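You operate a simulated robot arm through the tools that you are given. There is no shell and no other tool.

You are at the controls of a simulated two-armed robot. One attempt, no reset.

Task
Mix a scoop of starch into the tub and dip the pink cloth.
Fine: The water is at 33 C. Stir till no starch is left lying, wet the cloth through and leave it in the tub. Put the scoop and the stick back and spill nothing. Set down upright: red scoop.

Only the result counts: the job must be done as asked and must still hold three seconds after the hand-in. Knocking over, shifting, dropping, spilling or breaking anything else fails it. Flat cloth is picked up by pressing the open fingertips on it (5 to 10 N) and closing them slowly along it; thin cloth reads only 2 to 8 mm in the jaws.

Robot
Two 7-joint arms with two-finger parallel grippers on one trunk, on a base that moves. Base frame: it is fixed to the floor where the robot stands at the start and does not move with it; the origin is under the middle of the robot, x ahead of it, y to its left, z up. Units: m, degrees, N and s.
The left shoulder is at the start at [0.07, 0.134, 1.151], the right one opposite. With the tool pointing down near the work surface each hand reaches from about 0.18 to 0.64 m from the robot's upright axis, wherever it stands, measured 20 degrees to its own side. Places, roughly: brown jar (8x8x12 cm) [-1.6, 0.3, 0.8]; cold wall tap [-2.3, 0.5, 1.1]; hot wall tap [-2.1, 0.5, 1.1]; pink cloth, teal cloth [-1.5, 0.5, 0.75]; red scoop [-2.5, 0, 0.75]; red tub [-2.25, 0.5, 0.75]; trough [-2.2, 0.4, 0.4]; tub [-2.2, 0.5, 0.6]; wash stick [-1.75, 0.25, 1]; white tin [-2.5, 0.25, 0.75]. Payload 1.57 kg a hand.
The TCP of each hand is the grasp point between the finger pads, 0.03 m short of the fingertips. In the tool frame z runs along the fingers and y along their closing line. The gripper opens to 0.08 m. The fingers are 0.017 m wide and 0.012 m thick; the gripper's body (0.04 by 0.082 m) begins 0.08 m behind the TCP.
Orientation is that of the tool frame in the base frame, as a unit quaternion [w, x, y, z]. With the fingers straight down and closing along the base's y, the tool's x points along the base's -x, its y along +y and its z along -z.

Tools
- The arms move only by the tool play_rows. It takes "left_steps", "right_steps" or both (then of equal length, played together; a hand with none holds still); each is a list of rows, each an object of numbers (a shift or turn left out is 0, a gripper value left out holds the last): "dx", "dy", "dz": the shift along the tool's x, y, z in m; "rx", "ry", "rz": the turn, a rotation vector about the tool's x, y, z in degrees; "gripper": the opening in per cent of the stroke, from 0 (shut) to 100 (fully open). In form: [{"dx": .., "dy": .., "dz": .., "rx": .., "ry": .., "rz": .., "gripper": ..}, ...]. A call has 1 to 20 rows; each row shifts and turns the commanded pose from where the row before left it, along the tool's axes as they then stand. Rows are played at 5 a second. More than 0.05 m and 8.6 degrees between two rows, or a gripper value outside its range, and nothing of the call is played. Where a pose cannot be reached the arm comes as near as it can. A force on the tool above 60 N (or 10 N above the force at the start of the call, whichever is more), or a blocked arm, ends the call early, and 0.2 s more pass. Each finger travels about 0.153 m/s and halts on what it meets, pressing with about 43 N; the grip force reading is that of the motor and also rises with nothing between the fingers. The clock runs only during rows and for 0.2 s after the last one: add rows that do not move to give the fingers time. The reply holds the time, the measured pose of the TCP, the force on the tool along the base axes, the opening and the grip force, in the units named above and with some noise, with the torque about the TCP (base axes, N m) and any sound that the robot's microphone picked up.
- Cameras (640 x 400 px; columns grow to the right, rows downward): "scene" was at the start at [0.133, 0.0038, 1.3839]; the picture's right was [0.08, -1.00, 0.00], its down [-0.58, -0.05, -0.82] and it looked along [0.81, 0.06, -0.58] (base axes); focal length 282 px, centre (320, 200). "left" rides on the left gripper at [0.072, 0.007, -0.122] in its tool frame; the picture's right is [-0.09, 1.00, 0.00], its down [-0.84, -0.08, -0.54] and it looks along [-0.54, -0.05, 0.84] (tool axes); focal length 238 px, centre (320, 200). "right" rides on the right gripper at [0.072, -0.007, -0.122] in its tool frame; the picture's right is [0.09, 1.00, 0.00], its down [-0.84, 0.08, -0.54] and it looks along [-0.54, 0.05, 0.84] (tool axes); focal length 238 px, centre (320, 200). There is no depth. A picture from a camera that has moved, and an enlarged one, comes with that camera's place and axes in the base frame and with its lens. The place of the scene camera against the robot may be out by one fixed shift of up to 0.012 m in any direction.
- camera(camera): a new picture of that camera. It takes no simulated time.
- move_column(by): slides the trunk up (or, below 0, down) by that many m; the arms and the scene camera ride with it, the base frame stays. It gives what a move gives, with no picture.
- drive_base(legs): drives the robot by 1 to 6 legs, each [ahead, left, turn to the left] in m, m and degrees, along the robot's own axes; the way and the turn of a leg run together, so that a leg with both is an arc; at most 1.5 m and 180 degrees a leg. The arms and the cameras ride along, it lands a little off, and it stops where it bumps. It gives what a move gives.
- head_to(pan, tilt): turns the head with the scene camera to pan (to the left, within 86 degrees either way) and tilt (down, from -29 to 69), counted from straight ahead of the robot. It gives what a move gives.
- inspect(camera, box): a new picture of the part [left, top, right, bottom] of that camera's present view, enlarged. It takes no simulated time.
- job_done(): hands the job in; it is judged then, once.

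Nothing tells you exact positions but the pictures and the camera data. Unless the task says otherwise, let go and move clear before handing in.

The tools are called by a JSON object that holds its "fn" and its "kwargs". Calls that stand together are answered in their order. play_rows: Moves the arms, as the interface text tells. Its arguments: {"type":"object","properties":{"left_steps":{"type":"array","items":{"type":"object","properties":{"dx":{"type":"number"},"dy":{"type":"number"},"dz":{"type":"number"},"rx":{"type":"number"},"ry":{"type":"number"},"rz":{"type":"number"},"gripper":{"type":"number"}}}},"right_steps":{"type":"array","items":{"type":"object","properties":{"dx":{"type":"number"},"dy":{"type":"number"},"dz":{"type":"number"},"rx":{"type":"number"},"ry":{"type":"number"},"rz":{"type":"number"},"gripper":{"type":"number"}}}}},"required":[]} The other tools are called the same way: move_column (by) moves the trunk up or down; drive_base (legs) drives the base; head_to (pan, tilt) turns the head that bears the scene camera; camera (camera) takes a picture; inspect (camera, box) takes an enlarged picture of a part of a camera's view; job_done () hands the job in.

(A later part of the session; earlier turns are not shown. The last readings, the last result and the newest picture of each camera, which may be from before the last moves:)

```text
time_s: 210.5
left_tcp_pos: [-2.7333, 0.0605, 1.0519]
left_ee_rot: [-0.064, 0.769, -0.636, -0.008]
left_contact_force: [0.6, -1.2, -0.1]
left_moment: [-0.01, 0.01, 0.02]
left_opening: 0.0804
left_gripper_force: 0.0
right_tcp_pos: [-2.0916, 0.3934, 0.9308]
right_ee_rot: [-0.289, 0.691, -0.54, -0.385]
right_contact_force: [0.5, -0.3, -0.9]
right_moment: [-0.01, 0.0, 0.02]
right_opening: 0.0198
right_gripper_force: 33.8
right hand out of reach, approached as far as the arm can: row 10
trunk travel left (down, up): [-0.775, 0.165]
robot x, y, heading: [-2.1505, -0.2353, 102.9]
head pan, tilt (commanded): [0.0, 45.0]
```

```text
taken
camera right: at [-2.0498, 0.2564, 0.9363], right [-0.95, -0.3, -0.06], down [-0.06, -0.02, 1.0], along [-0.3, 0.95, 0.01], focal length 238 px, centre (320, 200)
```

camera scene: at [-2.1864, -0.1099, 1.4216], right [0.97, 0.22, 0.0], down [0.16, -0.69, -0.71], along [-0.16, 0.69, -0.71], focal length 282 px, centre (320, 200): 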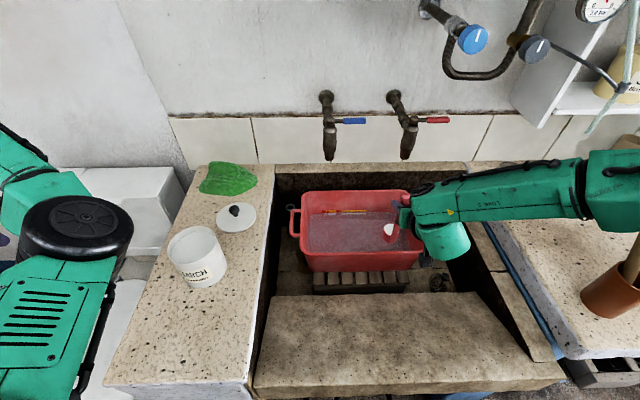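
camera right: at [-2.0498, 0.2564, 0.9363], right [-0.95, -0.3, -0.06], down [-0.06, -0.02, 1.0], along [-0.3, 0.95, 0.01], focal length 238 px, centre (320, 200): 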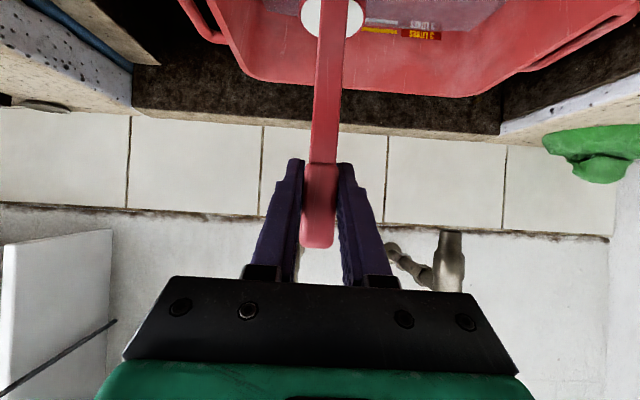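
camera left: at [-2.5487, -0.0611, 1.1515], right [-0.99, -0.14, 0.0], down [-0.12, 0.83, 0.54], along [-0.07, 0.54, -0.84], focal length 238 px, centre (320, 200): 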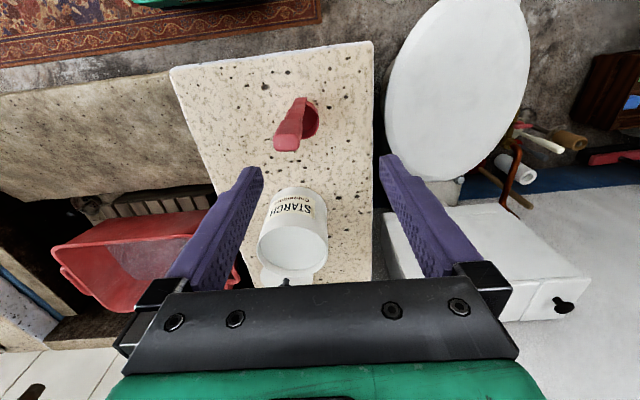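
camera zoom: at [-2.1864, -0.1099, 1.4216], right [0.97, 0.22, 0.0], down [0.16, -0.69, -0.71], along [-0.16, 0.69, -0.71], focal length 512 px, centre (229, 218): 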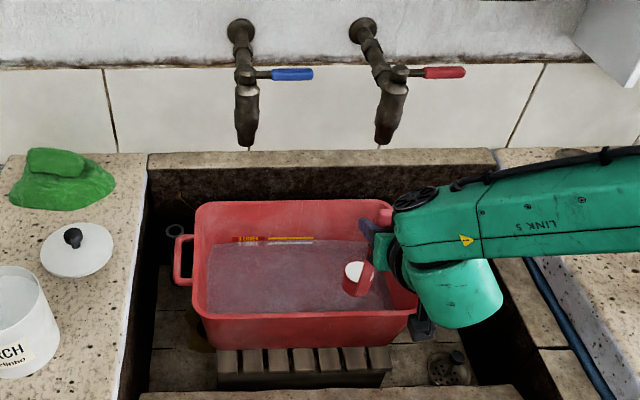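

The cup is just inside the tub's front right. I move 2 cm further in and pour by rolling the wrist about 140 degrees, holding at the end.

{"fn": "play_rows", "kwargs": {"right_steps": [{"dx": -0.0107, "dz": 0.0169}, {}, {"rz": 8}, {"rz": 8}, {"rz": 8}, {"rz": 8}, {"rz": 8}, {"rz": 8}, {"rz": 8}, {"rz": 8}, {"rz": 8}, {"rz": 8}, {"rz": 8}, {}, {}]}}

{"fn": "inspect", "kwargs": {"camera": "scene", "box": [270, 80, 470, 300]}}

```text
time_s: 213.7
left_tcp_pos: [-2.7329, 0.0596, 1.0524]
left_ee_rot: [-0.063, 0.769, -0.637, -0.007]
left_contact_force: [-0.1, 0.4, -0.1]
left_moment: [0.0, 0.01, 0.05]
left_opening: 0.08
left_gripper_force: 0.1
right_tcp_pos: [-2.0913, 0.4075, 0.9397]
right_ee_rot: [-0.06, -0.123, 0.868, 0.478]
right_contact_force: [0.0, -0.2, -1.3]
right_moment: [-0.03, -0.04, 0.0]
right_opening: 0.0193
right_gripper_force: 33.3
right hand out of reach, approached as far as the arm can: row 1
trunk travel left (down, up): [-0.775, 0.165]
robot x, y, heading: [-2.1542, -0.2341, 103.0]
head pan, tilt (commanded): [0.0, 45.0]
```

```text
1.82 times, centred on (370, 190) of scene
camera zoom: at [-2.1864, -0.1101, 1.4216], right [0.97, 0.22, 0.0], down [0.16, -0.69, -0.71], along [-0.16, 0.69, -0.71], focal length 512 px, centre (229, 218)
```

zoom: 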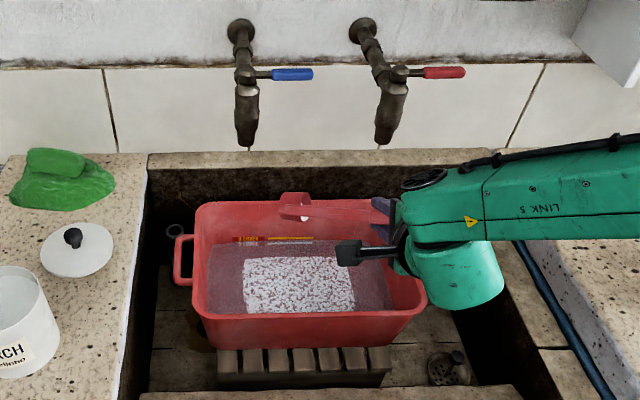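

Starch now lies as a white patch on the water inside the tub. I roll on to 140 degrees to empty the rest and look at the cup.

{"fn": "play_rows", "kwargs": {"right_steps": [{"rz": 8}, {"rz": 8}, {"rz": 8}, {"rz": 8}, {"rz": 8}, {"rz": 8}, {"rz": 5}, {}, {}, {}]}}

{"fn": "inspect", "kwargs": {"camera": "scene", "box": [320, 130, 440, 250]}}

{"fn": "camera", "kwargs": {"camera": "right"}}

```text
time_s: 215.9
left_tcp_pos: [-2.7319, 0.0587, 1.053]
left_ee_rot: [-0.064, 0.769, -0.636, -0.008]
left_contact_force: [0.1, 0.9, -0.9]
left_moment: [-0.04, 0.02, 0.02]
left_opening: 0.08
left_gripper_force: 0.1
right_tcp_pos: [-2.0908, 0.4084, 0.9392]
right_ee_rot: [-0.267, 0.278, 0.831, 0.401]
right_contact_force: [-0.7, -0.2, -1.0]
right_moment: [-0.06, -0.01, 0.01]
right_opening: 0.0193
right_gripper_force: 33.9
trunk travel left (down, up): [-0.775, 0.165]
robot x, y, heading: [-2.1492, -0.2358, 103.1]
head pan, tilt (commanded): [0.0, 45.0]
```

```text
3.33 times, centred on (380, 190) of scene
camera zoom: at [-2.1863, -0.1101, 1.4216], right [0.97, 0.22, 0.0], down [0.16, -0.69, -0.71], along [-0.16, 0.69, -0.71], focal length 938 px, centre (120, 233)
```

zoom: 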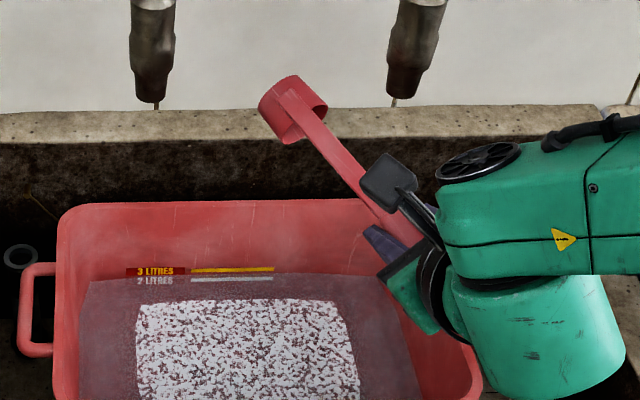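

```text
taken
camera right: at [-2.1181, 0.3212, 1.0491], right [0.61, 0.54, 0.58], down [0.76, -0.61, -0.23], along [0.23, 0.58, -0.78], focal length 238 px, centre (320, 200)
```

right: 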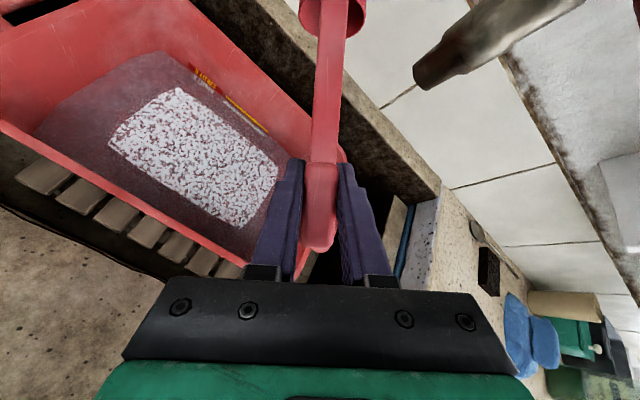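

The starch is all in the tub. I roll the scoop back upright over the tub and check that the cup is empty.

{"fn": "play_rows", "kwargs": {"right_steps": [{"rz": -8}, {"rz": -8}, {"rz": -8}, {"rz": -8}, {"rz": -8}, {"rz": -8}, {"rz": -8}, {"rz": -8}, {"rz": -8}, {"rz": -8}, {"rz": -8}, {"rz": -8}, {"rz": -8}, {"rz": -8}, {"rz": -8}, {"rz": -8}, {"rz": -8}, {"rz": -5}, {}]}}

{"fn": "inspect", "kwargs": {"camera": "scene", "box": [320, 130, 440, 250]}}

```text
time_s: 219.9
left_tcp_pos: [-2.7325, 0.0591, 1.0532]
left_ee_rot: [-0.064, 0.768, -0.637, -0.007]
left_contact_force: [-0.2, 0.3, 0.1]
left_moment: [-0.01, -0.02, -0.03]
left_opening: 0.0798
left_gripper_force: 0.1
right_tcp_pos: [-2.0913, 0.4065, 0.9393]
right_ee_rot: [-0.289, 0.691, -0.539, -0.385]
right_contact_force: [-0.7, 0.0, -1.2]
right_moment: [-0.02, 0.03, -0.02]
right_opening: 0.0192
right_gripper_force: 33.4
trunk travel left (down, up): [-0.775, 0.165]
robot x, y, heading: [-2.153, -0.2371, 103.2]
head pan, tilt (commanded): [0.0, 45.0]
```

```text
3.33 times, centred on (380, 190) of scene
camera zoom: at [-2.1863, -0.1102, 1.4216], right [0.97, 0.22, 0.0], down [0.16, -0.69, -0.71], along [-0.16, 0.69, -0.71], focal length 938 px, centre (120, 233)
```

zoom: 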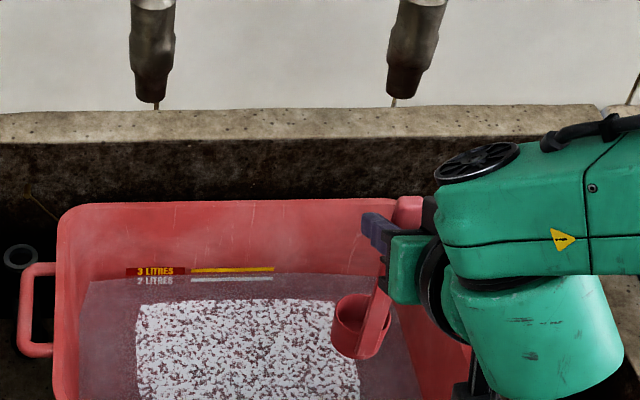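

The cup is empty. I raise the scoop back out, then return to its place on the left counter.

{"fn": "play_rows", "kwargs": {"right_steps": [{"dx": -0.02, "dz": -0.0127}, {"dx": -0.02, "dz": -0.0127}, {"dx": -0.0183, "dy": -0.0075, "dz": -0.0257}, {"dx": -0.0183, "dy": -0.0075, "dz": -0.0257}, {"dx": -0.0183, "dy": -0.0075, "dz": -0.0257}, {"dx": -0.0183, "dy": -0.0075, "dz": -0.0257}, {"dx": -0.0183, "dy": -0.0075, "dz": -0.0257}, {"dx": -0.0183, "dy": -0.0075, "dz": -0.0257}, {"dx": -0.0183, "dy": -0.0075, "dz": -0.0257}, {"dz": -0.02}, {}]}}

{"fn": "drive_base", "kwargs": {"legs": [[-0.185, 0, 0], [0, 0.53, 0]]}}

{"fn": "camera", "kwargs": {"camera": "scene"}}

```text
time_s: 222.3
left_tcp_pos: [-2.7331, 0.0594, 1.0524]
left_ee_rot: [-0.064, 0.769, -0.637, -0.007]
left_contact_force: [-0.2, 0.9, 0.0]
left_moment: [0.02, 0.01, -0.01]
left_opening: 0.0799
left_gripper_force: 0.2
right_tcp_pos: [-2.0105, 0.3248, 1.1988]
right_ee_rot: [-0.289, 0.69, -0.54, -0.385]
right_contact_force: [0.5, 0.1, -0.8]
right_moment: [0.01, -0.05, 0.01]
right_opening: 0.0192
right_gripper_force: 33.5
trunk travel left (down, up): [-0.775, 0.165]
robot x, y, heading: [-2.1539, -0.2333, 102.9]
head pan, tilt (commanded): [0.0, 45.0]
```

```text
time_s: 226.5
left_tcp_pos: [-3.2096, -0.2356, 1.0529]
left_ee_rot: [-0.063, 0.767, -0.638, -0.008]
left_contact_force: [0.6, -0.7, 0.2]
left_moment: [0.0, -0.03, -0.03]
left_opening: 0.0802
left_gripper_force: 0.1
right_tcp_pos: [-2.4861, 0.0273, 1.1974]
right_ee_rot: [-0.29, 0.689, -0.541, -0.385]
right_contact_force: [-0.2, 0.4, -0.3]
right_moment: [-0.05, 0.03, 0.01]
right_opening: 0.0191
right_gripper_force: 33.7
trunk travel left (down, up): [-0.775, 0.165]
robot x, y, heading: [-2.6288, -0.5324, 102.8]
head pan, tilt (commanded): [0.0, 45.0]
```

```text
taken
camera scene: at [-2.6625, -0.4085, 1.4195], right [0.98, 0.22, 0.0], down [0.16, -0.69, -0.71], along [-0.16, 0.69, -0.71], focal length 282 px, centre (320, 200)
```

scene: 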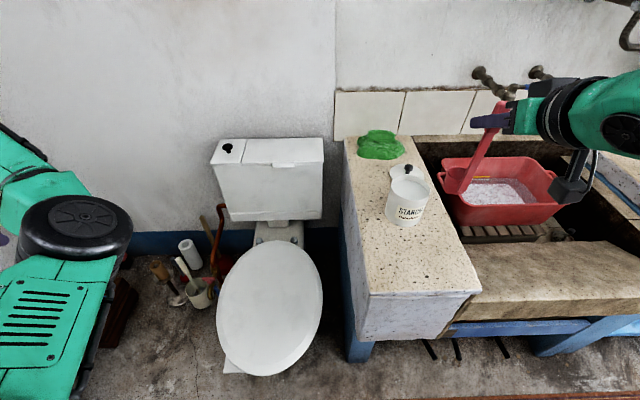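

Back at the scoop's counter. I bring the scoop above its original spot, upright, at about 5 cm height.

{"fn": "play_rows", "kwargs": {"right_steps": [{"dx": 0.0348, "dy": 0.0094, "dz": 0.019}, {"dx": 0.0348, "dy": 0.0094, "dz": 0.019}, {"dx": 0.0348, "dy": 0.0094, "dz": 0.019}, {"dx": 0.0348, "dy": 0.0094, "dz": 0.019}, {"dx": 0.0348, "dy": 0.0094, "dz": 0.019}, {}, {}]}}

{"fn": "inspect", "kwargs": {"camera": "scene", "box": [340, 150, 500, 300]}}

{"fn": "camera", "kwargs": {"camera": "right"}}

```text
time_s: 228.1
left_tcp_pos: [-3.208, -0.2357, 1.0513]
left_ee_rot: [-0.064, 0.767, -0.638, -0.007]
left_contact_force: [-0.7, -0.4, 0.7]
left_moment: [0.0, -0.02, -0.04]
left_opening: 0.08
left_gripper_force: 0.1
right_tcp_pos: [-2.5326, 0.0026, 1.0014]
right_ee_rot: [-0.29, 0.689, -0.541, -0.385]
right_contact_force: [-0.3, 0.8, -0.2]
right_moment: [-0.02, 0.03, 0.0]
right_opening: 0.0197
right_gripper_force: 33.5
trunk travel left (down, up): [-0.775, 0.165]
robot x, y, heading: [-2.6257, -0.5352, 102.8]
head pan, tilt (commanded): [0.0, 45.0]
```

```text
2.67 times, centred on (420, 225) of scene
camera zoom: at [-2.6626, -0.4082, 1.4194], right [0.98, 0.22, 0.0], down [0.16, -0.69, -0.71], along [-0.16, 0.69, -0.71], focal length 751 px, centre (53, 133)
```

zoom: 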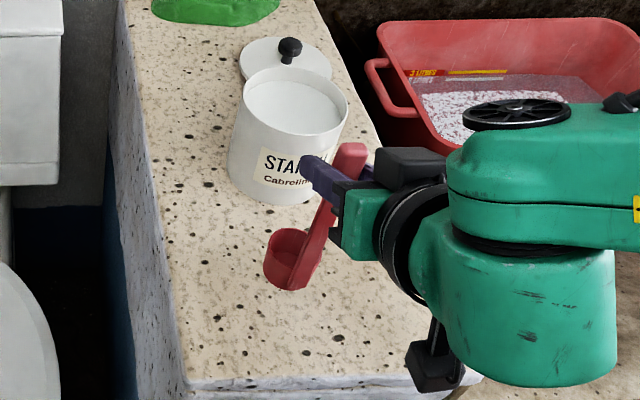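

```text
taken
camera right: at [-2.4898, -0.1342, 1.0069], right [-0.95, -0.29, -0.06], down [-0.06, -0.02, 1.0], along [-0.29, 0.96, 0.01], focal length 238 px, centre (320, 200)
```

right: 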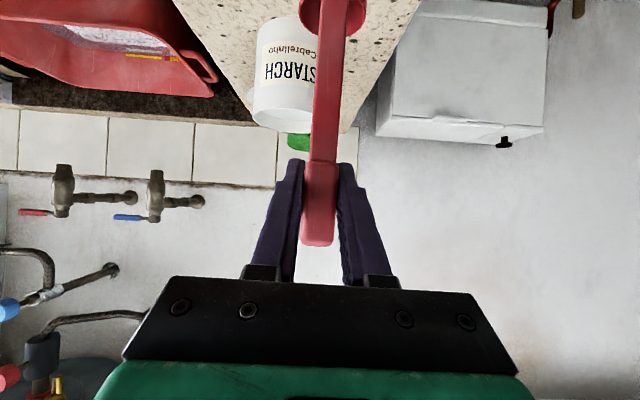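

The scoop hangs plumb over its spot. I lower it the last 5 cm gently to the counter.

{"fn": "play_rows", "kwargs": {"right_steps": [{"dx": 0.0084, "dz": 0.0053}, {"dx": 0.0084, "dz": 0.0053}, {"dx": 0.0084, "dz": 0.0053}, {"dx": 0.0084, "dz": 0.0053}, {"dx": 0.0063, "dz": 0.004}, {}, {}]}}

{"fn": "inspect", "kwargs": {"camera": "scene", "box": [360, 200, 460, 290]}}

```text
time_s: 229.7
left_tcp_pos: [-3.208, -0.2359, 1.0521]
left_ee_rot: [-0.064, 0.767, -0.638, -0.007]
left_contact_force: [0.4, 0.3, -0.1]
left_moment: [0.01, 0.04, -0.03]
left_opening: 0.0799
left_gripper_force: 0.1
right_tcp_pos: [-2.532, 0.0008, 0.9541]
right_ee_rot: [-0.291, 0.689, -0.542, -0.384]
right_contact_force: [-0.2, -0.2, -1.2]
right_moment: [-0.02, -0.03, -0.03]
right_opening: 0.0192
right_gripper_force: 33.0
trunk travel left (down, up): [-0.775, 0.165]
robot x, y, heading: [-2.6277, -0.5355, 102.7]
head pan, tilt (commanded): [0.0, 45.0]
```

```text
4.44 times, centred on (410, 245) of scene
camera zoom: at [-2.6628, -0.408, 1.4194], right [0.98, 0.22, 0.0], down [0.16, -0.69, -0.71], along [-0.16, 0.69, -0.71], focal length 1251 px, centre (-80, 0)
```

zoom: 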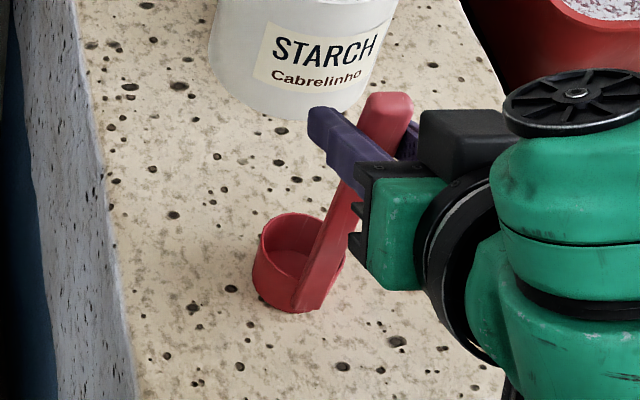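

About 4 mm to go; I lower in 1.5 mm steps watching the force.

{"fn": "play_rows", "kwargs": {"right_steps": [{"dx": 0.0013, "dz": 0.0008}, {"dx": 0.0013, "dz": 0.0008}, {}]}}

{"fn": "play_rows", "kwargs": {"right_steps": [{"dx": 0.0011, "dz": 0.0007}, {}]}}

```text
time_s: 230.5
left_tcp_pos: [-3.2085, -0.2367, 1.0528]
left_ee_rot: [-0.064, 0.767, -0.638, -0.008]
left_contact_force: [0.8, -0.3, -0.4]
left_moment: [0.0, -0.03, 0.01]
left_opening: 0.0801
left_gripper_force: 0.0
right_tcp_pos: [-2.5326, 0.001, 0.9526]
right_ee_rot: [-0.292, 0.689, -0.54, -0.386]
right_contact_force: [0.1, 1.3, 9.8]
right_moment: [0.46, -0.09, 0.01]
right_opening: 0.0194
right_gripper_force: 32.9
trunk travel left (down, up): [-0.775, 0.165]
robot x, y, heading: [-2.6292, -0.5321, 102.7]
head pan, tilt (commanded): [0.0, 45.0]
```

```text
time_s: 231.1
left_tcp_pos: [-3.2084, -0.2392, 1.0529]
left_ee_rot: [-0.064, 0.767, -0.639, -0.008]
left_contact_force: [0.2, 0.3, 0.7]
left_moment: [0.02, 0.02, 0.0]
left_opening: 0.0803
left_gripper_force: 0.0
right_tcp_pos: [-2.5334, 0.0007, 0.9523]
right_ee_rot: [-0.293, 0.688, -0.541, -0.386]
right_contact_force: [-0.6, 3.0, 18.7]
right_moment: [0.77, -0.07, 0.02]
right_opening: 0.0195
right_gripper_force: 33.1
trunk travel left (down, up): [-0.775, 0.165]
robot x, y, heading: [-2.6315, -0.5355, 102.8]
head pan, tilt (commanded): [0.0, 45.0]
```

It is down on the counter, pressing a bit. I ease off 2 mm and open the gripper.

{"fn": "play_rows", "kwargs": {"right_steps": [{"dx": -0.0018, "dz": -0.0011}, {}, {"gripper": 26}, {"gripper": 32}, {"gripper": 45}, {"gripper": 70}, {"gripper": 100}, {}, {}]}}

{"fn": "inspect", "kwargs": {"camera": "scene", "box": [360, 200, 460, 290]}}

{"fn": "camera", "kwargs": {"camera": "right"}}

```text
time_s: 233.1
left_tcp_pos: [-3.2075, -0.2367, 1.0517]
left_ee_rot: [-0.063, 0.767, -0.638, -0.007]
left_contact_force: [0.0, -0.4, 0.6]
left_moment: [0.03, -0.03, -0.02]
left_opening: 0.08
left_gripper_force: 0.1
right_tcp_pos: [-2.5317, 0.001, 0.9504]
right_ee_rot: [-0.29, 0.689, -0.541, -0.385]
right_contact_force: [0.0, -0.2, 0.1]
right_moment: [0.02, -0.01, 0.02]
right_opening: 0.0797
right_gripper_force: 0.1
trunk travel left (down, up): [-0.775, 0.165]
robot x, y, heading: [-2.6274, -0.5331, 102.7]
head pan, tilt (commanded): [0.0, 45.0]
```

```text
4.44 times, centred on (410, 245) of scene
camera zoom: at [-2.6627, -0.4082, 1.4195], right [0.98, 0.22, 0.0], down [0.16, -0.69, -0.71], along [-0.16, 0.69, -0.71], focal length 1251 px, centre (-80, 0)
```

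zoom: 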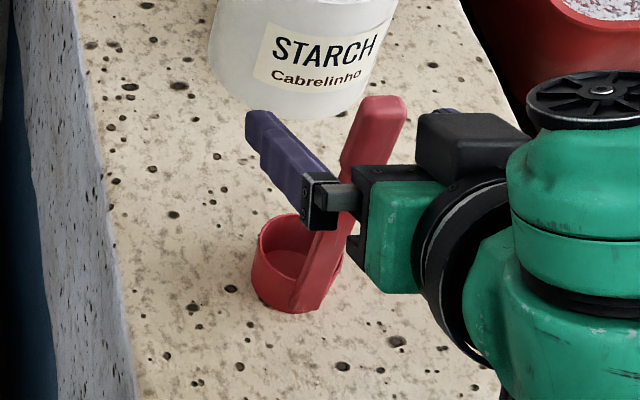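

```text
taken
camera right: at [-2.49, -0.1357, 0.9565], right [-0.95, -0.29, -0.06], down [-0.06, -0.02, 1.0], along [-0.29, 0.96, 0.01], focal length 238 px, centre (320, 200)
```

right: 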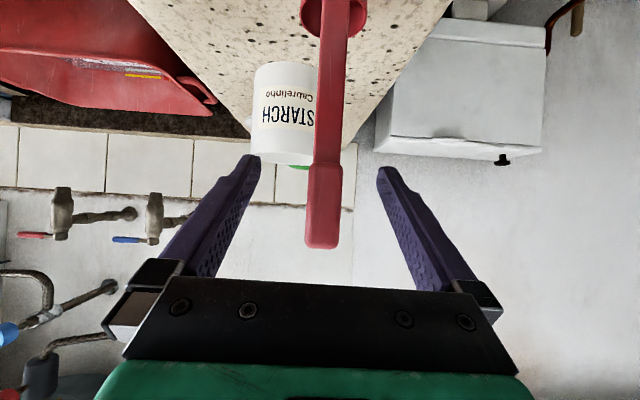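

The scoop stands upright by itself on its old spot. I withdraw straight up.

{"fn": "play_rows", "kwargs": {"right_steps": [{"dx": -0.0169, "dz": -0.0107}, {"dx": -0.0338, "dz": -0.0214}, {"dx": -0.0338, "dz": -0.0214}, {"dx": -0.0338, "dz": -0.0214}, {"dx": -0.0338, "dz": -0.0214}, {"dx": -0.0338, "dz": -0.0214}, {}, {}]}}

{"fn": "camera", "kwargs": {"camera": "scene"}}

```text
time_s: 234.9
left_tcp_pos: [-3.2089, -0.2364, 1.0538]
left_ee_rot: [-0.064, 0.767, -0.638, -0.007]
left_contact_force: [-0.7, 0.1, 0.5]
left_moment: [0.02, 0.0, -0.01]
left_opening: 0.08
left_gripper_force: 0.1
right_tcp_pos: [-2.5287, -0.0007, 1.1725]
right_ee_rot: [-0.291, 0.689, -0.541, -0.385]
right_contact_force: [-0.7, 0.6, 0.7]
right_moment: [-0.06, 0.01, 0.0]
right_opening: 0.08
right_gripper_force: 0.1
trunk travel left (down, up): [-0.775, 0.165]
robot x, y, heading: [-2.6315, -0.529, 102.7]
head pan, tilt (commanded): [0.0, 45.0]
```

```text
taken
camera scene: at [-2.6628, -0.4082, 1.4194], right [0.98, 0.22, 0.0], down [0.16, -0.69, -0.71], along [-0.16, 0.69, -0.71], focal length 282 px, centre (320, 200)
```

scene: 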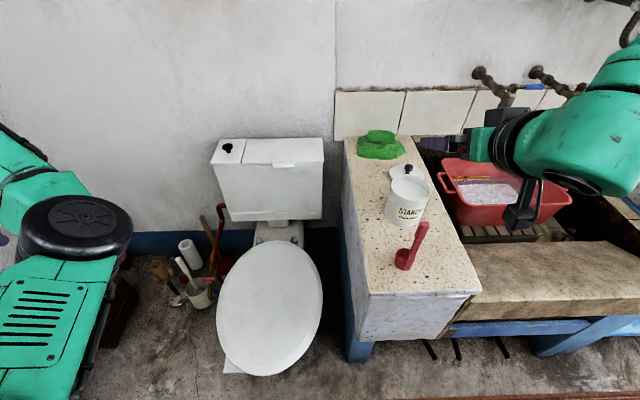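

The scoop is back. Next is the stick in the jar: I raise the trunk a little for clearance and drive right to stand before the jar.

{"fn": "move_column", "kwargs": {"by": 0.12}}

{"fn": "drive_base", "kwargs": {"legs": [[0, -0.5, 0], [0.12, -0.4, 0]]}}

{"fn": "head_to", "kwargs": {"pan": -15, "tilt": 45}}

{"fn": "camera", "kwargs": {"camera": "scene"}}

```text
time_s: 236.4
left_tcp_pos: [-3.2081, -0.2363, 1.1719]
left_ee_rot: [-0.064, 0.767, -0.638, -0.008]
left_contact_force: [0.9, 0.7, -1.1]
left_moment: [0.05, -0.01, -0.02]
left_opening: 0.0799
left_gripper_force: 0.1
right_tcp_pos: [-2.5305, -0.0001, 1.2917]
right_ee_rot: [-0.291, 0.689, -0.541, -0.385]
right_contact_force: [0.0, -0.4, 0.1]
right_moment: [-0.02, 0.01, -0.01]
right_opening: 0.08
right_gripper_force: 0.1
trunk travel left (down, up): [-0.895, 0.045]
robot x, y, heading: [-2.6253, -0.5318, 102.4]
head pan, tilt (commanded): [0.0, 45.0]
```

```text
time_s: 241.5
left_tcp_pos: [-2.3598, 0.0771, 1.1721]
left_ee_rot: [-0.065, 0.766, -0.639, -0.006]
left_contact_force: [0.5, 0.0, 0.2]
left_moment: [0.02, 0.0, -0.05]
left_opening: 0.0797
left_gripper_force: 0.1
right_tcp_pos: [-1.6803, 0.3105, 1.2938]
right_ee_rot: [-0.292, 0.689, -0.541, -0.384]
right_contact_force: [-0.5, 0.0, -0.9]
right_moment: [-0.03, 0.0, 0.0]
right_opening: 0.0798
right_gripper_force: 0.0
trunk travel left (down, up): [-0.895, 0.045]
robot x, y, heading: [-1.7777, -0.2173, 102.6]
head pan, tilt (commanded): [0.0, 45.0]
```

```text
time_s: 242.3
left_tcp_pos: [-2.3589, 0.0791, 1.1729]
left_ee_rot: [-0.063, 0.766, -0.639, -0.008]
left_contact_force: [0.1, 0.6, -0.3]
left_moment: [0.0, 0.02, 0.0]
left_opening: 0.0798
left_gripper_force: 0.0
right_tcp_pos: [-1.6783, 0.3114, 1.2923]
right_ee_rot: [-0.29, 0.688, -0.542, -0.385]
right_contact_force: [-1.2, -0.7, 0.7]
right_moment: [-0.01, -0.01, 0.01]
right_opening: 0.0799
right_gripper_force: 0.1
trunk travel left (down, up): [-0.895, 0.045]
robot x, y, heading: [-1.7819, -0.2236, 102.4]
head pan, tilt (commanded): [-15.0, 45.0]
```

```text
taken
camera scene: at [-1.7918, -0.0932, 1.5416], right [1.0, -0.04, 0.0], down [-0.03, -0.71, -0.71], along [0.03, 0.71, -0.71], focal length 282 px, centre (320, 200)
```

scene: 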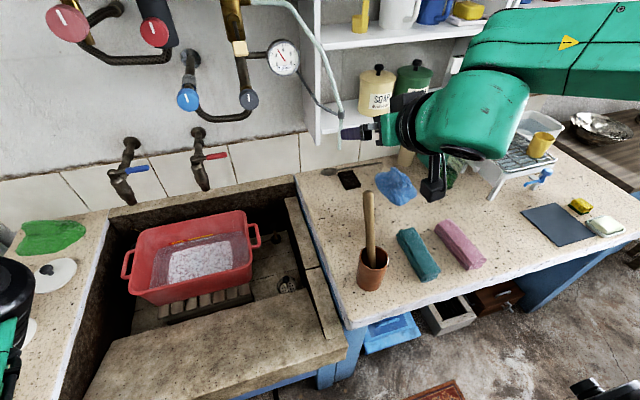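

The jar with the stick, the teal and the pink cloth are right in front. I zoom on the stick from two cameras.

{"fn": "inspect", "kwargs": {"camera": "scene", "box": [330, 170, 410, 300]}}

{"fn": "camera", "kwargs": {"camera": "right"}}

{"fn": "camera", "kwargs": {"camera": "left"}}

```text
3.08 times, centred on (370, 235) of scene
camera zoom: at [-1.7918, -0.0932, 1.5416], right [1.0, -0.04, 0.0], down [-0.03, -0.71, -0.71], along [0.03, 0.71, -0.71], focal length 866 px, centre (166, 92)
```

zoom: 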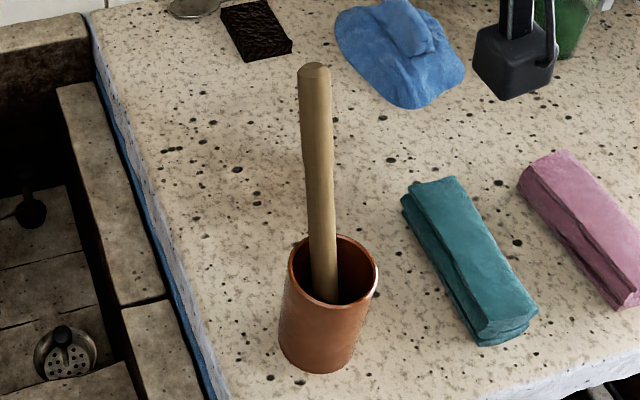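

```text
taken
camera right: at [-1.6371, 0.1756, 1.2972], right [-0.95, -0.29, -0.06], down [-0.06, -0.02, 1.0], along [-0.29, 0.96, 0.01], focal length 238 px, centre (320, 200)
```

right: 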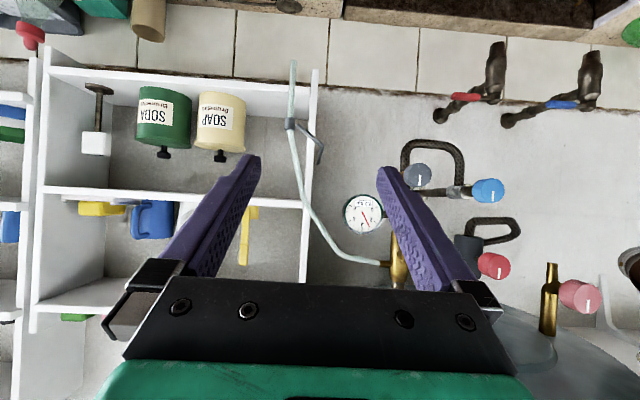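

```text
taken
camera left: at [-2.3611, -0.0052, 1.2853], right [-0.99, -0.08, -0.08], down [-0.12, 0.77, 0.62], along [0.01, 0.63, -0.78], focal length 238 px, centre (320, 200)
```

left: 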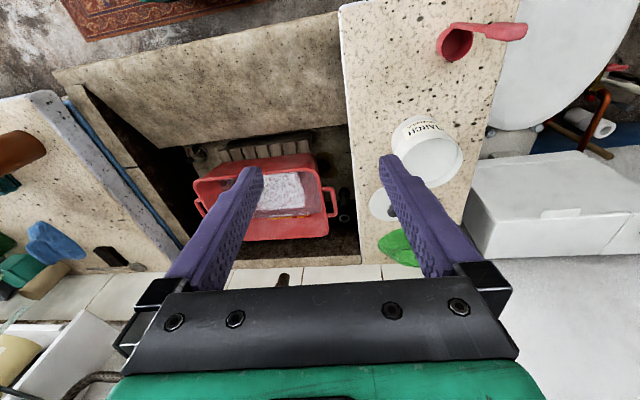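

The stick leans away from the robot: top at about (-1.643, 0.426, 1.043), foot in the jar. I pitch the hand to about 25 degrees from straight down for a grasp that lets the stick hang right later, and lower the trunk.

{"fn": "play_rows", "kwargs": {"right_steps": [{"ry": 8.1, "dx": 0.0306}, {"ry": 8.1, "dx": 0.0306}, {"ry": 8.1, "dx": 0.0306}, {"ry": 8.1, "dx": 0.0306}, {}, {}]}}

{"fn": "move_column", "kwargs": {"by": -0.1}}

{"fn": "camera", "kwargs": {"camera": "right"}}

{"fn": "camera", "kwargs": {"camera": "scene"}}

```text
time_s: 243.7
left_tcp_pos: [-2.3585, 0.0776, 1.1719]
left_ee_rot: [-0.065, 0.766, -0.639, -0.008]
left_contact_force: [-0.9, 1.5, -0.4]
left_moment: [0.0, -0.01, -0.05]
left_opening: 0.0799
left_gripper_force: 0.0
right_tcp_pos: [-1.6603, 0.2279, 1.2064]
right_ee_rot: [-0.128, 0.768, -0.602, -0.176]
right_contact_force: [-0.1, 0.0, -0.1]
right_moment: [0.0, 0.02, 0.01]
right_opening: 0.0799
right_gripper_force: 0.1
trunk travel left (down, up): [-0.895, 0.045]
robot x, y, heading: [-1.7775, -0.2195, 102.8]
head pan, tilt (commanded): [-15.0, 45.0]
```

```text
time_s: 245.0
left_tcp_pos: [-2.3579, 0.0782, 1.0721]
left_ee_rot: [-0.063, 0.766, -0.64, -0.007]
left_contact_force: [-0.6, 0.1, -0.4]
left_moment: [0.0, 0.04, -0.02]
left_opening: 0.0799
left_gripper_force: 0.0
right_tcp_pos: [-1.6613, 0.2292, 1.107]
right_ee_rot: [-0.128, 0.768, -0.602, -0.177]
right_contact_force: [-0.4, -0.4, 1.5]
right_moment: [-0.01, 0.0, -0.01]
right_opening: 0.0803
right_gripper_force: 0.0
trunk travel left (down, up): [-0.795, 0.145]
robot x, y, heading: [-1.7785, -0.2247, 102.8]
head pan, tilt (commanded): [-15.0, 45.0]
```

```text
taken
camera right: at [-1.6239, 0.1165, 1.1863], right [-0.95, -0.32, -0.02], down [-0.19, 0.5, 0.85], along [-0.26, 0.81, -0.53], focal length 238 px, centre (320, 200)
```

right: 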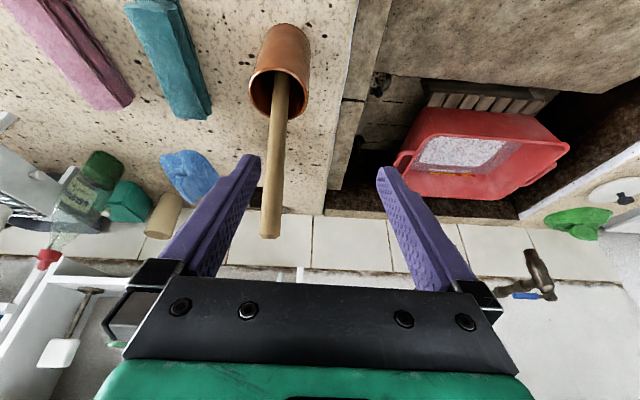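

```text
taken
camera scene: at [-1.792, -0.0935, 1.4417], right [1.0, -0.04, 0.0], down [-0.03, -0.71, -0.71], along [0.03, 0.71, -0.71], focal length 282 px, centre (320, 200)
```

scene: 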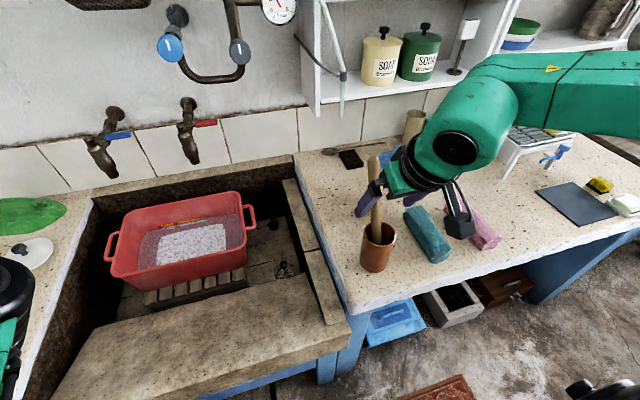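

From the hand camera the stick top is at about (-1.650, 0.411, 1.055). I rise a little, shift right to line up, then move forward above it.

{"fn": "play_rows", "kwargs": {"right_steps": [{"dx": -0.0128, "dz": -0.0271}, {"dy": -0.029}, {"dy": -0.029}, {"dx": -0.0362, "dz": 0.017}, {"dx": -0.0362, "dz": 0.017}, {"dx": -0.0362, "dz": 0.017}, {}, {}]}}

{"fn": "camera", "kwargs": {"camera": "right"}}

{"fn": "inspect", "kwargs": {"camera": "scene", "box": [320, 120, 480, 280]}}

```text
time_s: 246.8
left_tcp_pos: [-2.3582, 0.0782, 1.0718]
left_ee_rot: [-0.065, 0.766, -0.64, -0.007]
left_contact_force: [-0.4, -0.6, -0.3]
left_moment: [-0.02, -0.02, -0.01]
left_opening: 0.08
left_gripper_force: 0.1
right_tcp_pos: [-1.6331, 0.3589, 1.1354]
right_ee_rot: [-0.129, 0.768, -0.601, -0.177]
right_contact_force: [-0.2, 1.1, 0.4]
right_moment: [0.01, 0.0, 0.04]
right_opening: 0.08
right_gripper_force: 0.0
trunk travel left (down, up): [-0.795, 0.145]
robot x, y, heading: [-1.7797, -0.2152, 102.5]
head pan, tilt (commanded): [-15.0, 45.0]
```

```text
taken
camera right: at [-1.595, 0.2467, 1.2155], right [-0.95, -0.32, -0.02], down [-0.19, 0.49, 0.85], along [-0.26, 0.81, -0.53], focal length 238 px, centre (320, 200)
```

right: 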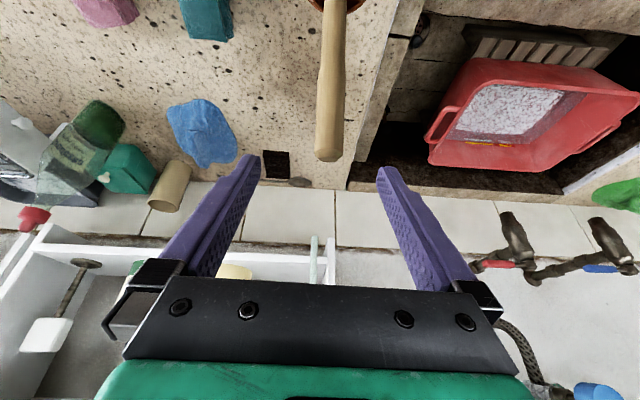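

```text
2.50 times, centred on (400, 200) of scene
camera zoom: at [-1.792, -0.0936, 1.4417], right [1.0, -0.04, 0.0], down [-0.03, -0.71, -0.71], along [0.03, 0.71, -0.71], focal length 704 px, centre (120, 200)
```

zoom: 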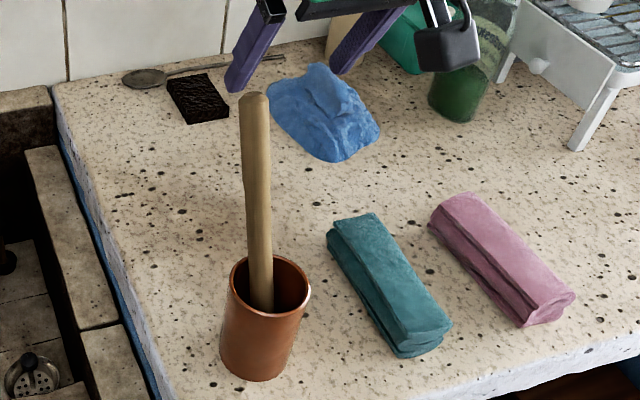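

The stick top is pinned down at (-1.652, 0.410, 1.055) by two hand views. I advance along the tool axis so that the pads straddle it 4.5 cm below its top.

{"fn": "play_rows", "kwargs": {"right_steps": [{"dx": 0.0167, "dy": 0.003}, {"dz": 0.032}, {"dz": 0.032}, {"dz": 0.032}, {"dz": 0.0326}, {}, {}]}}

{"fn": "camera", "kwargs": {"camera": "right"}}

{"fn": "inspect", "kwargs": {"camera": "scene", "box": [320, 120, 480, 280]}}

```text
time_s: 248.4
left_tcp_pos: [-2.3586, 0.0786, 1.0725]
left_ee_rot: [-0.063, 0.767, -0.638, -0.008]
left_contact_force: [-0.3, 0.5, -0.7]
left_moment: [0.03, 0.0, 0.05]
left_opening: 0.0804
left_gripper_force: 0.0
right_tcp_pos: [-1.6467, 0.3963, 1.0122]
right_ee_rot: [-0.127, 0.769, -0.601, -0.177]
right_contact_force: [-0.4, 0.7, -0.2]
right_moment: [0.01, -0.01, -0.03]
right_opening: 0.08
right_gripper_force: 0.0
trunk travel left (down, up): [-0.795, 0.145]
robot x, y, heading: [-1.7796, -0.2217, 102.8]
head pan, tilt (commanded): [-15.0, 45.0]
```

```text
taken
camera right: at [-1.6098, 0.2837, 1.0916], right [-0.95, -0.32, -0.02], down [-0.19, 0.49, 0.85], along [-0.26, 0.81, -0.53], focal length 238 px, centre (320, 200)
```

right: 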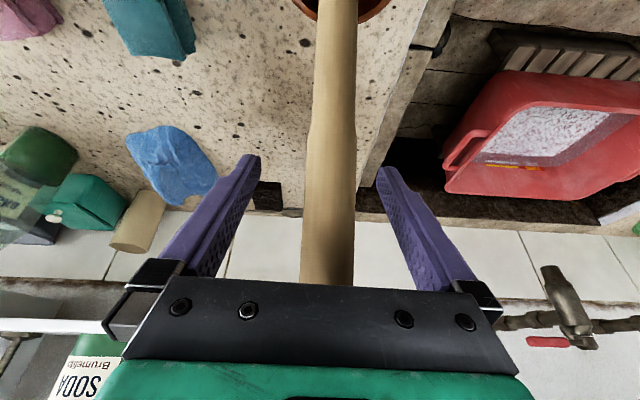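

```text
2.50 times, centred on (400, 200) of scene
camera zoom: at [-1.7919, -0.0939, 1.4417], right [1.0, -0.04, 0.0], down [-0.03, -0.71, -0.71], along [0.03, 0.71, -0.71], focal length 704 px, centre (120, 200)
```

zoom: 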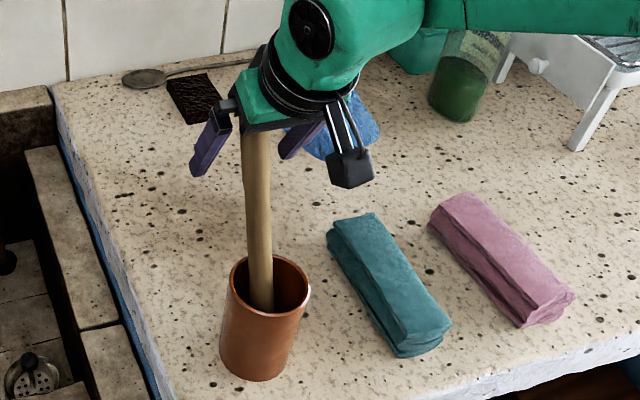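

The stick is centred between the fingers. I close on it.

{"fn": "play_rows", "kwargs": {"right_steps": [{"gripper": 70}, {"gripper": 55}, {"gripper": 45}, {"gripper": 38}, {"gripper": 30}, {"gripper": 20}, {"gripper": 0}, {}, {}]}}

{"fn": "inspect", "kwargs": {"camera": "scene", "box": [320, 120, 480, 280]}}

```text
time_s: 250.4
left_tcp_pos: [-2.3583, 0.0779, 1.0717]
left_ee_rot: [-0.064, 0.766, -0.639, -0.007]
left_contact_force: [-0.4, -0.9, 0.6]
left_moment: [-0.02, 0.02, -0.01]
left_opening: 0.0801
left_gripper_force: 0.1
right_tcp_pos: [-1.6465, 0.3964, 1.0123]
right_ee_rot: [-0.128, 0.768, -0.603, -0.177]
right_contact_force: [-0.4, 0.6, -0.1]
right_moment: [-0.05, 0.02, -0.01]
right_opening: 0.025
right_gripper_force: 36.9
trunk travel left (down, up): [-0.795, 0.145]
robot x, y, heading: [-1.7801, -0.222, 102.7]
head pan, tilt (commanded): [-15.0, 45.0]
```

```text
2.50 times, centred on (400, 200) of scene
camera zoom: at [-1.7922, -0.0933, 1.4417], right [1.0, -0.04, 0.0], down [-0.03, -0.71, -0.71], along [0.03, 0.71, -0.71], focal length 704 px, centre (120, 200)
```

zoom: 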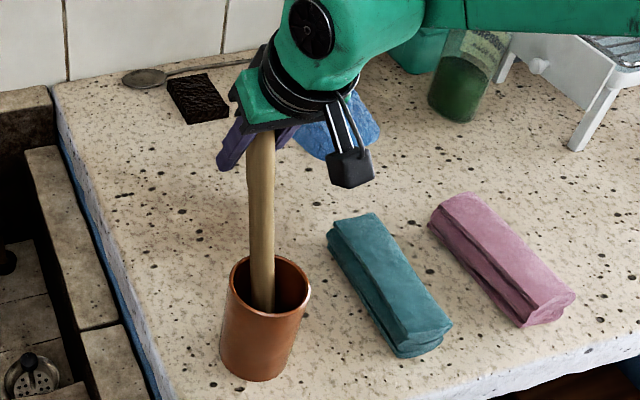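

Held at 25 mm. I draw the stick out along its own axis, first 8 cm, checking the jar.

{"fn": "play_rows", "kwargs": {"right_steps": [{"dx": -0.007, "dy": 0.0004, "dz": -0.0071}, {"dx": -0.014, "dy": 0.0008, "dz": -0.0142}, {"dx": -0.014, "dy": 0.0008, "dz": -0.0142}, {"dx": -0.014, "dy": 0.0008, "dz": -0.0142}, {"dx": -0.007, "dy": 0.0004, "dz": -0.0071}, {}]}}

{"fn": "inspect", "kwargs": {"camera": "scene", "box": [320, 120, 480, 280]}}

```text
time_s: 251.8
left_tcp_pos: [-2.3599, 0.0789, 1.0719]
left_ee_rot: [-0.062, 0.767, -0.639, -0.008]
left_contact_force: [-0.9, 0.3, -0.2]
left_moment: [-0.01, 0.02, 0.01]
left_opening: 0.0803
left_gripper_force: 0.1
right_tcp_pos: [-1.6556, 0.4227, 1.0858]
right_ee_rot: [-0.128, 0.768, -0.602, -0.176]
right_contact_force: [-0.2, -0.2, -1.5]
right_moment: [0.01, 0.04, 0.02]
right_opening: 0.0248
right_gripper_force: 36.3
trunk travel left (down, up): [-0.795, 0.145]
robot x, y, heading: [-1.7802, -0.221, 102.8]
head pan, tilt (commanded): [-15.0, 45.0]
```

```text
2.50 times, centred on (400, 200) of scene
camera zoom: at [-1.7919, -0.0931, 1.4416], right [1.0, -0.04, 0.0], down [-0.03, -0.71, -0.71], along [0.03, 0.71, -0.71], focal length 704 px, centre (120, 200)
```

zoom: 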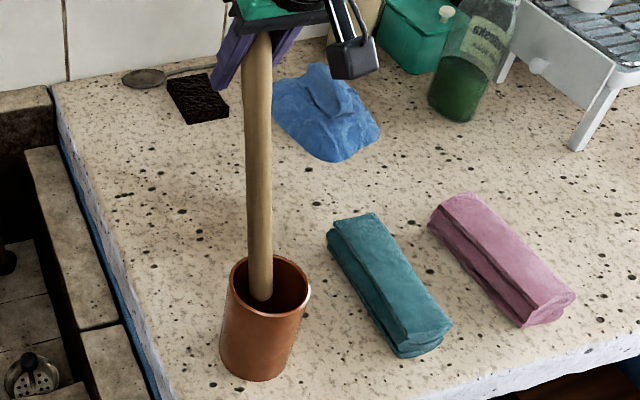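

The jar is undisturbed and the stick's foot is rising in it. I continue 10 cm more along the axis.

{"fn": "play_rows", "kwargs": {"right_steps": [{"dx": -0.014, "dy": 0.0008, "dz": -0.0142}, {"dx": -0.014, "dy": 0.0008, "dz": -0.0142}, {"dx": -0.014, "dy": 0.0008, "dz": -0.0142}, {"dx": -0.014, "dy": 0.0008, "dz": -0.0142}, {"dx": -0.014, "dy": 0.0008, "dz": -0.0142}, {}]}}

{"fn": "inspect", "kwargs": {"camera": "scene", "box": [320, 80, 480, 280]}}

```text
time_s: 253.2
left_tcp_pos: [-2.3582, 0.0788, 1.0721]
left_ee_rot: [-0.065, 0.766, -0.639, -0.008]
left_contact_force: [-0.3, -0.6, -0.3]
left_moment: [-0.01, -0.01, 0.0]
left_opening: 0.0799
left_gripper_force: 0.1
right_tcp_pos: [-1.6686, 0.4474, 1.1789]
right_ee_rot: [-0.128, 0.767, -0.603, -0.177]
right_contact_force: [-0.2, 0.5, -1.0]
right_moment: [0.05, 0.04, 0.0]
right_opening: 0.0249
right_gripper_force: 36.2
right hand out of reach, approached as far as the arm can: row 5
trunk travel left (down, up): [-0.795, 0.145]
robot x, y, heading: [-1.7801, -0.2204, 102.4]
head pan, tilt (commanded): [-15.0, 45.0]
```

```text
2.00 times, centred on (400, 180) of scene
camera zoom: at [-1.7919, -0.0933, 1.4416], right [1.0, -0.04, 0.0], down [-0.03, -0.71, -0.71], along [0.03, 0.71, -0.71], focal length 563 px, centre (160, 240)
```

zoom: 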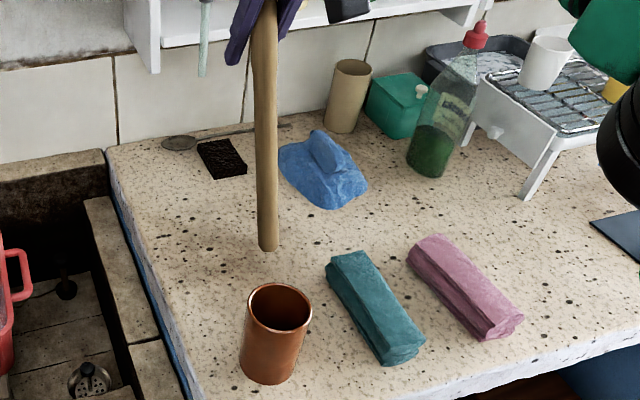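

The stick is free of the jar and the jar has not moved. I pull the hand back a little, raise the trunk slightly for clearance, and drive left to the tub.

{"fn": "play_rows", "kwargs": {"right_steps": [{"dx": 0.03, "dz": -0.0141}, {"dx": 0.03, "dz": -0.0141}, {"dx": 0.03, "dz": -0.0141}, {}, {}]}}

{"fn": "move_column", "kwargs": {"by": 0.08}}

{"fn": "drive_base", "kwargs": {"legs": [[0, 0.43, 0]]}}

{"fn": "head_to", "kwargs": {"pan": 0, "tilt": 45}}

{"fn": "camera", "kwargs": {"camera": "scene"}}

```text
time_s: 254.4
left_tcp_pos: [-2.3593, 0.0785, 1.0728]
left_ee_rot: [-0.064, 0.766, -0.64, -0.007]
left_contact_force: [-0.4, 0.4, -0.2]
left_moment: [0.01, 0.0, 0.01]
left_opening: 0.0801
left_gripper_force: 0.0
right_tcp_pos: [-1.6444, 0.3507, 1.1788]
right_ee_rot: [-0.127, 0.768, -0.602, -0.178]
right_contact_force: [0.1, -1.2, -1.2]
right_moment: [0.01, 0.01, 0.0]
right_opening: 0.0248
right_gripper_force: 36.6
trunk travel left (down, up): [-0.795, 0.145]
robot x, y, heading: [-1.7816, -0.2189, 102.6]
head pan, tilt (commanded): [-15.0, 45.0]
```

```text
time_s: 255.6
left_tcp_pos: [-2.3587, 0.0772, 1.1516]
left_ee_rot: [-0.064, 0.767, -0.639, -0.008]
left_contact_force: [0.0, 0.0, 0.2]
left_moment: [0.0, -0.04, -0.02]
left_opening: 0.0798
left_gripper_force: 0.1
right_tcp_pos: [-1.6455, 0.351, 1.2576]
right_ee_rot: [-0.128, 0.768, -0.602, -0.177]
right_contact_force: [0.5, -0.2, -1.6]
right_moment: [-0.01, 0.03, -0.01]
right_opening: 0.0251
right_gripper_force: 36.8
trunk travel left (down, up): [-0.875, 0.065]
robot x, y, heading: [-1.7809, -0.2219, 102.6]
head pan, tilt (commanded): [-15.0, 45.0]
```

```text
time_s: 258.2
left_tcp_pos: [-2.7757, -0.0187, 1.1522]
left_ee_rot: [-0.063, 0.768, -0.637, -0.008]
left_contact_force: [0.7, -0.1, 0.3]
left_moment: [-0.01, 0.01, 0.01]
left_opening: 0.0801
left_gripper_force: 0.0
right_tcp_pos: [-2.0631, 0.257, 1.2578]
right_ee_rot: [-0.127, 0.769, -0.601, -0.177]
right_contact_force: [0.4, -0.1, -1.1]
right_moment: [0.0, 0.02, 0.04]
right_opening: 0.0249
right_gripper_force: 36.2
trunk travel left (down, up): [-0.875, 0.065]
robot x, y, heading: [-2.1973, -0.3147, 103.0]
head pan, tilt (commanded): [-15.0, 45.0]
```

```text
time_s: 259.0
left_tcp_pos: [-2.7789, -0.0178, 1.1517]
left_ee_rot: [-0.064, 0.768, -0.637, -0.008]
left_contact_force: [0.2, -0.6, -0.1]
left_moment: [-0.01, -0.02, -0.01]
left_opening: 0.0798
left_gripper_force: 0.0
right_tcp_pos: [-2.0659, 0.2563, 1.2578]
right_ee_rot: [-0.128, 0.77, -0.6, -0.177]
right_contact_force: [0.0, -0.4, 0.1]
right_moment: [0.01, 0.0, -0.01]
right_opening: 0.0248
right_gripper_force: 36.8
trunk travel left (down, up): [-0.875, 0.065]
robot x, y, heading: [-2.1985, -0.3155, 102.8]
head pan, tilt (commanded): [0.0, 45.0]
```

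```text
taken
camera scene: at [-2.2318, -0.1893, 1.5216], right [0.98, 0.22, 0.0], down [0.16, -0.69, -0.71], along [-0.16, 0.69, -0.71], focal length 282 px, centre (320, 200)
```

scene: 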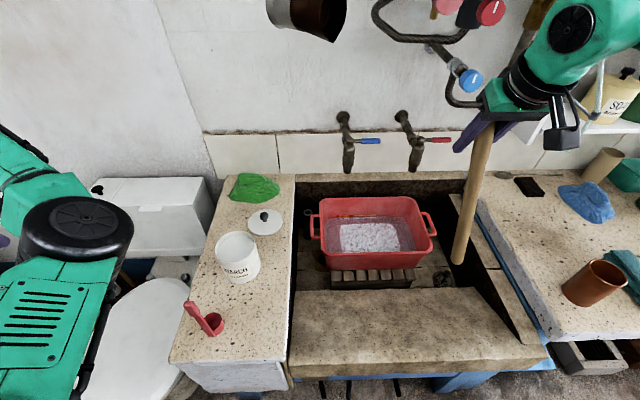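

The stick is carried clear of everything. I lower the trunk, move the base 0.1 m closer, and pitch the hand so that the stick's foot swings forward over the tub.

{"fn": "move_column", "kwargs": {"by": -0.14}}

{"fn": "drive_base", "kwargs": {"legs": [[0.1, 0, 0]]}}

{"fn": "play_rows", "kwargs": {"right_steps": [{"ry": -7, "dx": -0.02, "dy": 0.012}, {"ry": -7, "dx": -0.02, "dy": 0.012}, {"ry": -7, "dx": -0.02, "dy": 0.012}, {"ry": -7, "dx": -0.02, "dy": 0.012}, {"ry": -7, "dx": -0.02, "dy": 0.012}, {}, {}]}}

{"fn": "camera", "kwargs": {"camera": "scene"}}

{"fn": "camera", "kwargs": {"camera": "right"}}

```text
time_s: 260.6
left_tcp_pos: [-2.7778, -0.0186, 1.0124]
left_ee_rot: [-0.064, 0.768, -0.637, -0.008]
left_contact_force: [-0.2, 0.2, 0.4]
left_moment: [-0.01, 0.02, -0.02]
left_opening: 0.08
left_gripper_force: 0.0
right_tcp_pos: [-2.0653, 0.2568, 1.1169]
right_ee_rot: [-0.128, 0.77, -0.6, -0.177]
right_contact_force: [1.0, -0.3, -0.5]
right_moment: [0.04, 0.02, 0.0]
right_opening: 0.0246
right_gripper_force: 36.7
trunk travel left (down, up): [-0.735, 0.205]
robot x, y, heading: [-2.1977, -0.3177, 102.9]
head pan, tilt (commanded): [0.0, 45.0]
```

```text
time_s: 261.8
left_tcp_pos: [-2.8, 0.0788, 1.0118]
left_ee_rot: [-0.063, 0.768, -0.637, -0.009]
left_contact_force: [-0.6, 0.6, 0.4]
left_moment: [0.01, -0.02, 0.0]
left_opening: 0.0801
left_gripper_force: 0.1
right_tcp_pos: [-2.0868, 0.354, 1.1183]
right_ee_rot: [-0.128, 0.769, -0.6, -0.178]
right_contact_force: [-0.1, 0.1, -0.9]
right_moment: [0.01, -0.04, -0.01]
right_opening: 0.0248
right_gripper_force: 36.7
trunk travel left (down, up): [-0.735, 0.205]
robot x, y, heading: [-2.2186, -0.2153, 102.7]
head pan, tilt (commanded): [0.0, 45.0]
```

```text
time_s: 263.4
left_tcp_pos: [-2.7999, 0.0803, 1.0104]
left_ee_rot: [-0.063, 0.768, -0.637, -0.007]
left_contact_force: [0.0, -0.2, -0.3]
left_moment: [0.03, 0.02, 0.03]
left_opening: 0.0798
left_gripper_force: 0.0
right_tcp_pos: [-2.1641, 0.4136, 1.1815]
right_ee_rot: [-0.303, 0.68, -0.535, -0.4]
right_contact_force: [-0.9, 0.1, -0.9]
right_moment: [-0.01, 0.01, 0.0]
right_opening: 0.0248
right_gripper_force: 36.5
trunk travel left (down, up): [-0.735, 0.205]
robot x, y, heading: [-2.2235, -0.2205, 102.8]
head pan, tilt (commanded): [0.0, 45.0]
```

```text
taken
camera scene: at [-2.2536, -0.0911, 1.3817], right [0.98, 0.22, 0.0], down [0.16, -0.69, -0.71], along [-0.16, 0.69, -0.71], focal length 282 px, centre (320, 200)
```

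scene: 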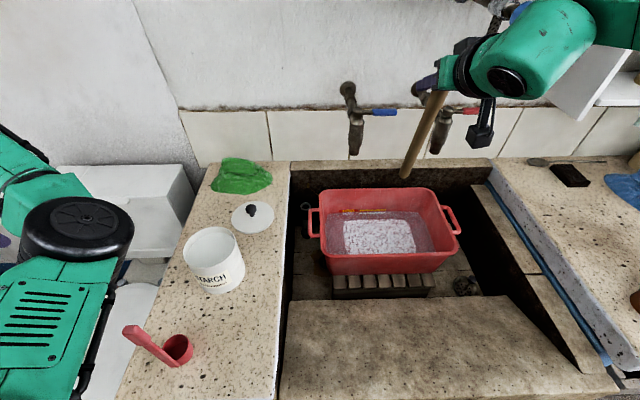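

```text
taken
camera right: at [-2.1207, 0.2774, 1.1792], right [-0.95, -0.29, -0.06], down [-0.05, -0.07, 1.0], along [-0.29, 0.95, 0.05], focal length 238 px, centre (320, 200)
```

right: 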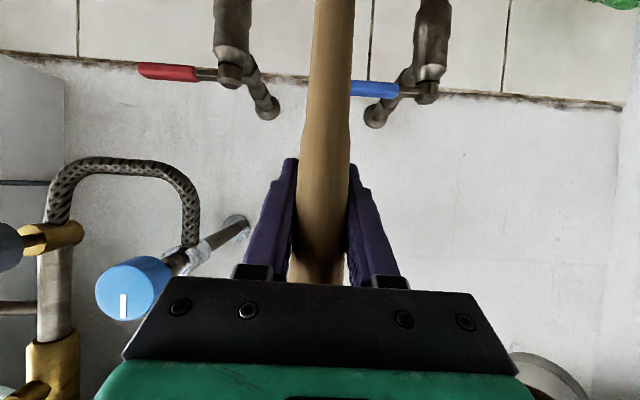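

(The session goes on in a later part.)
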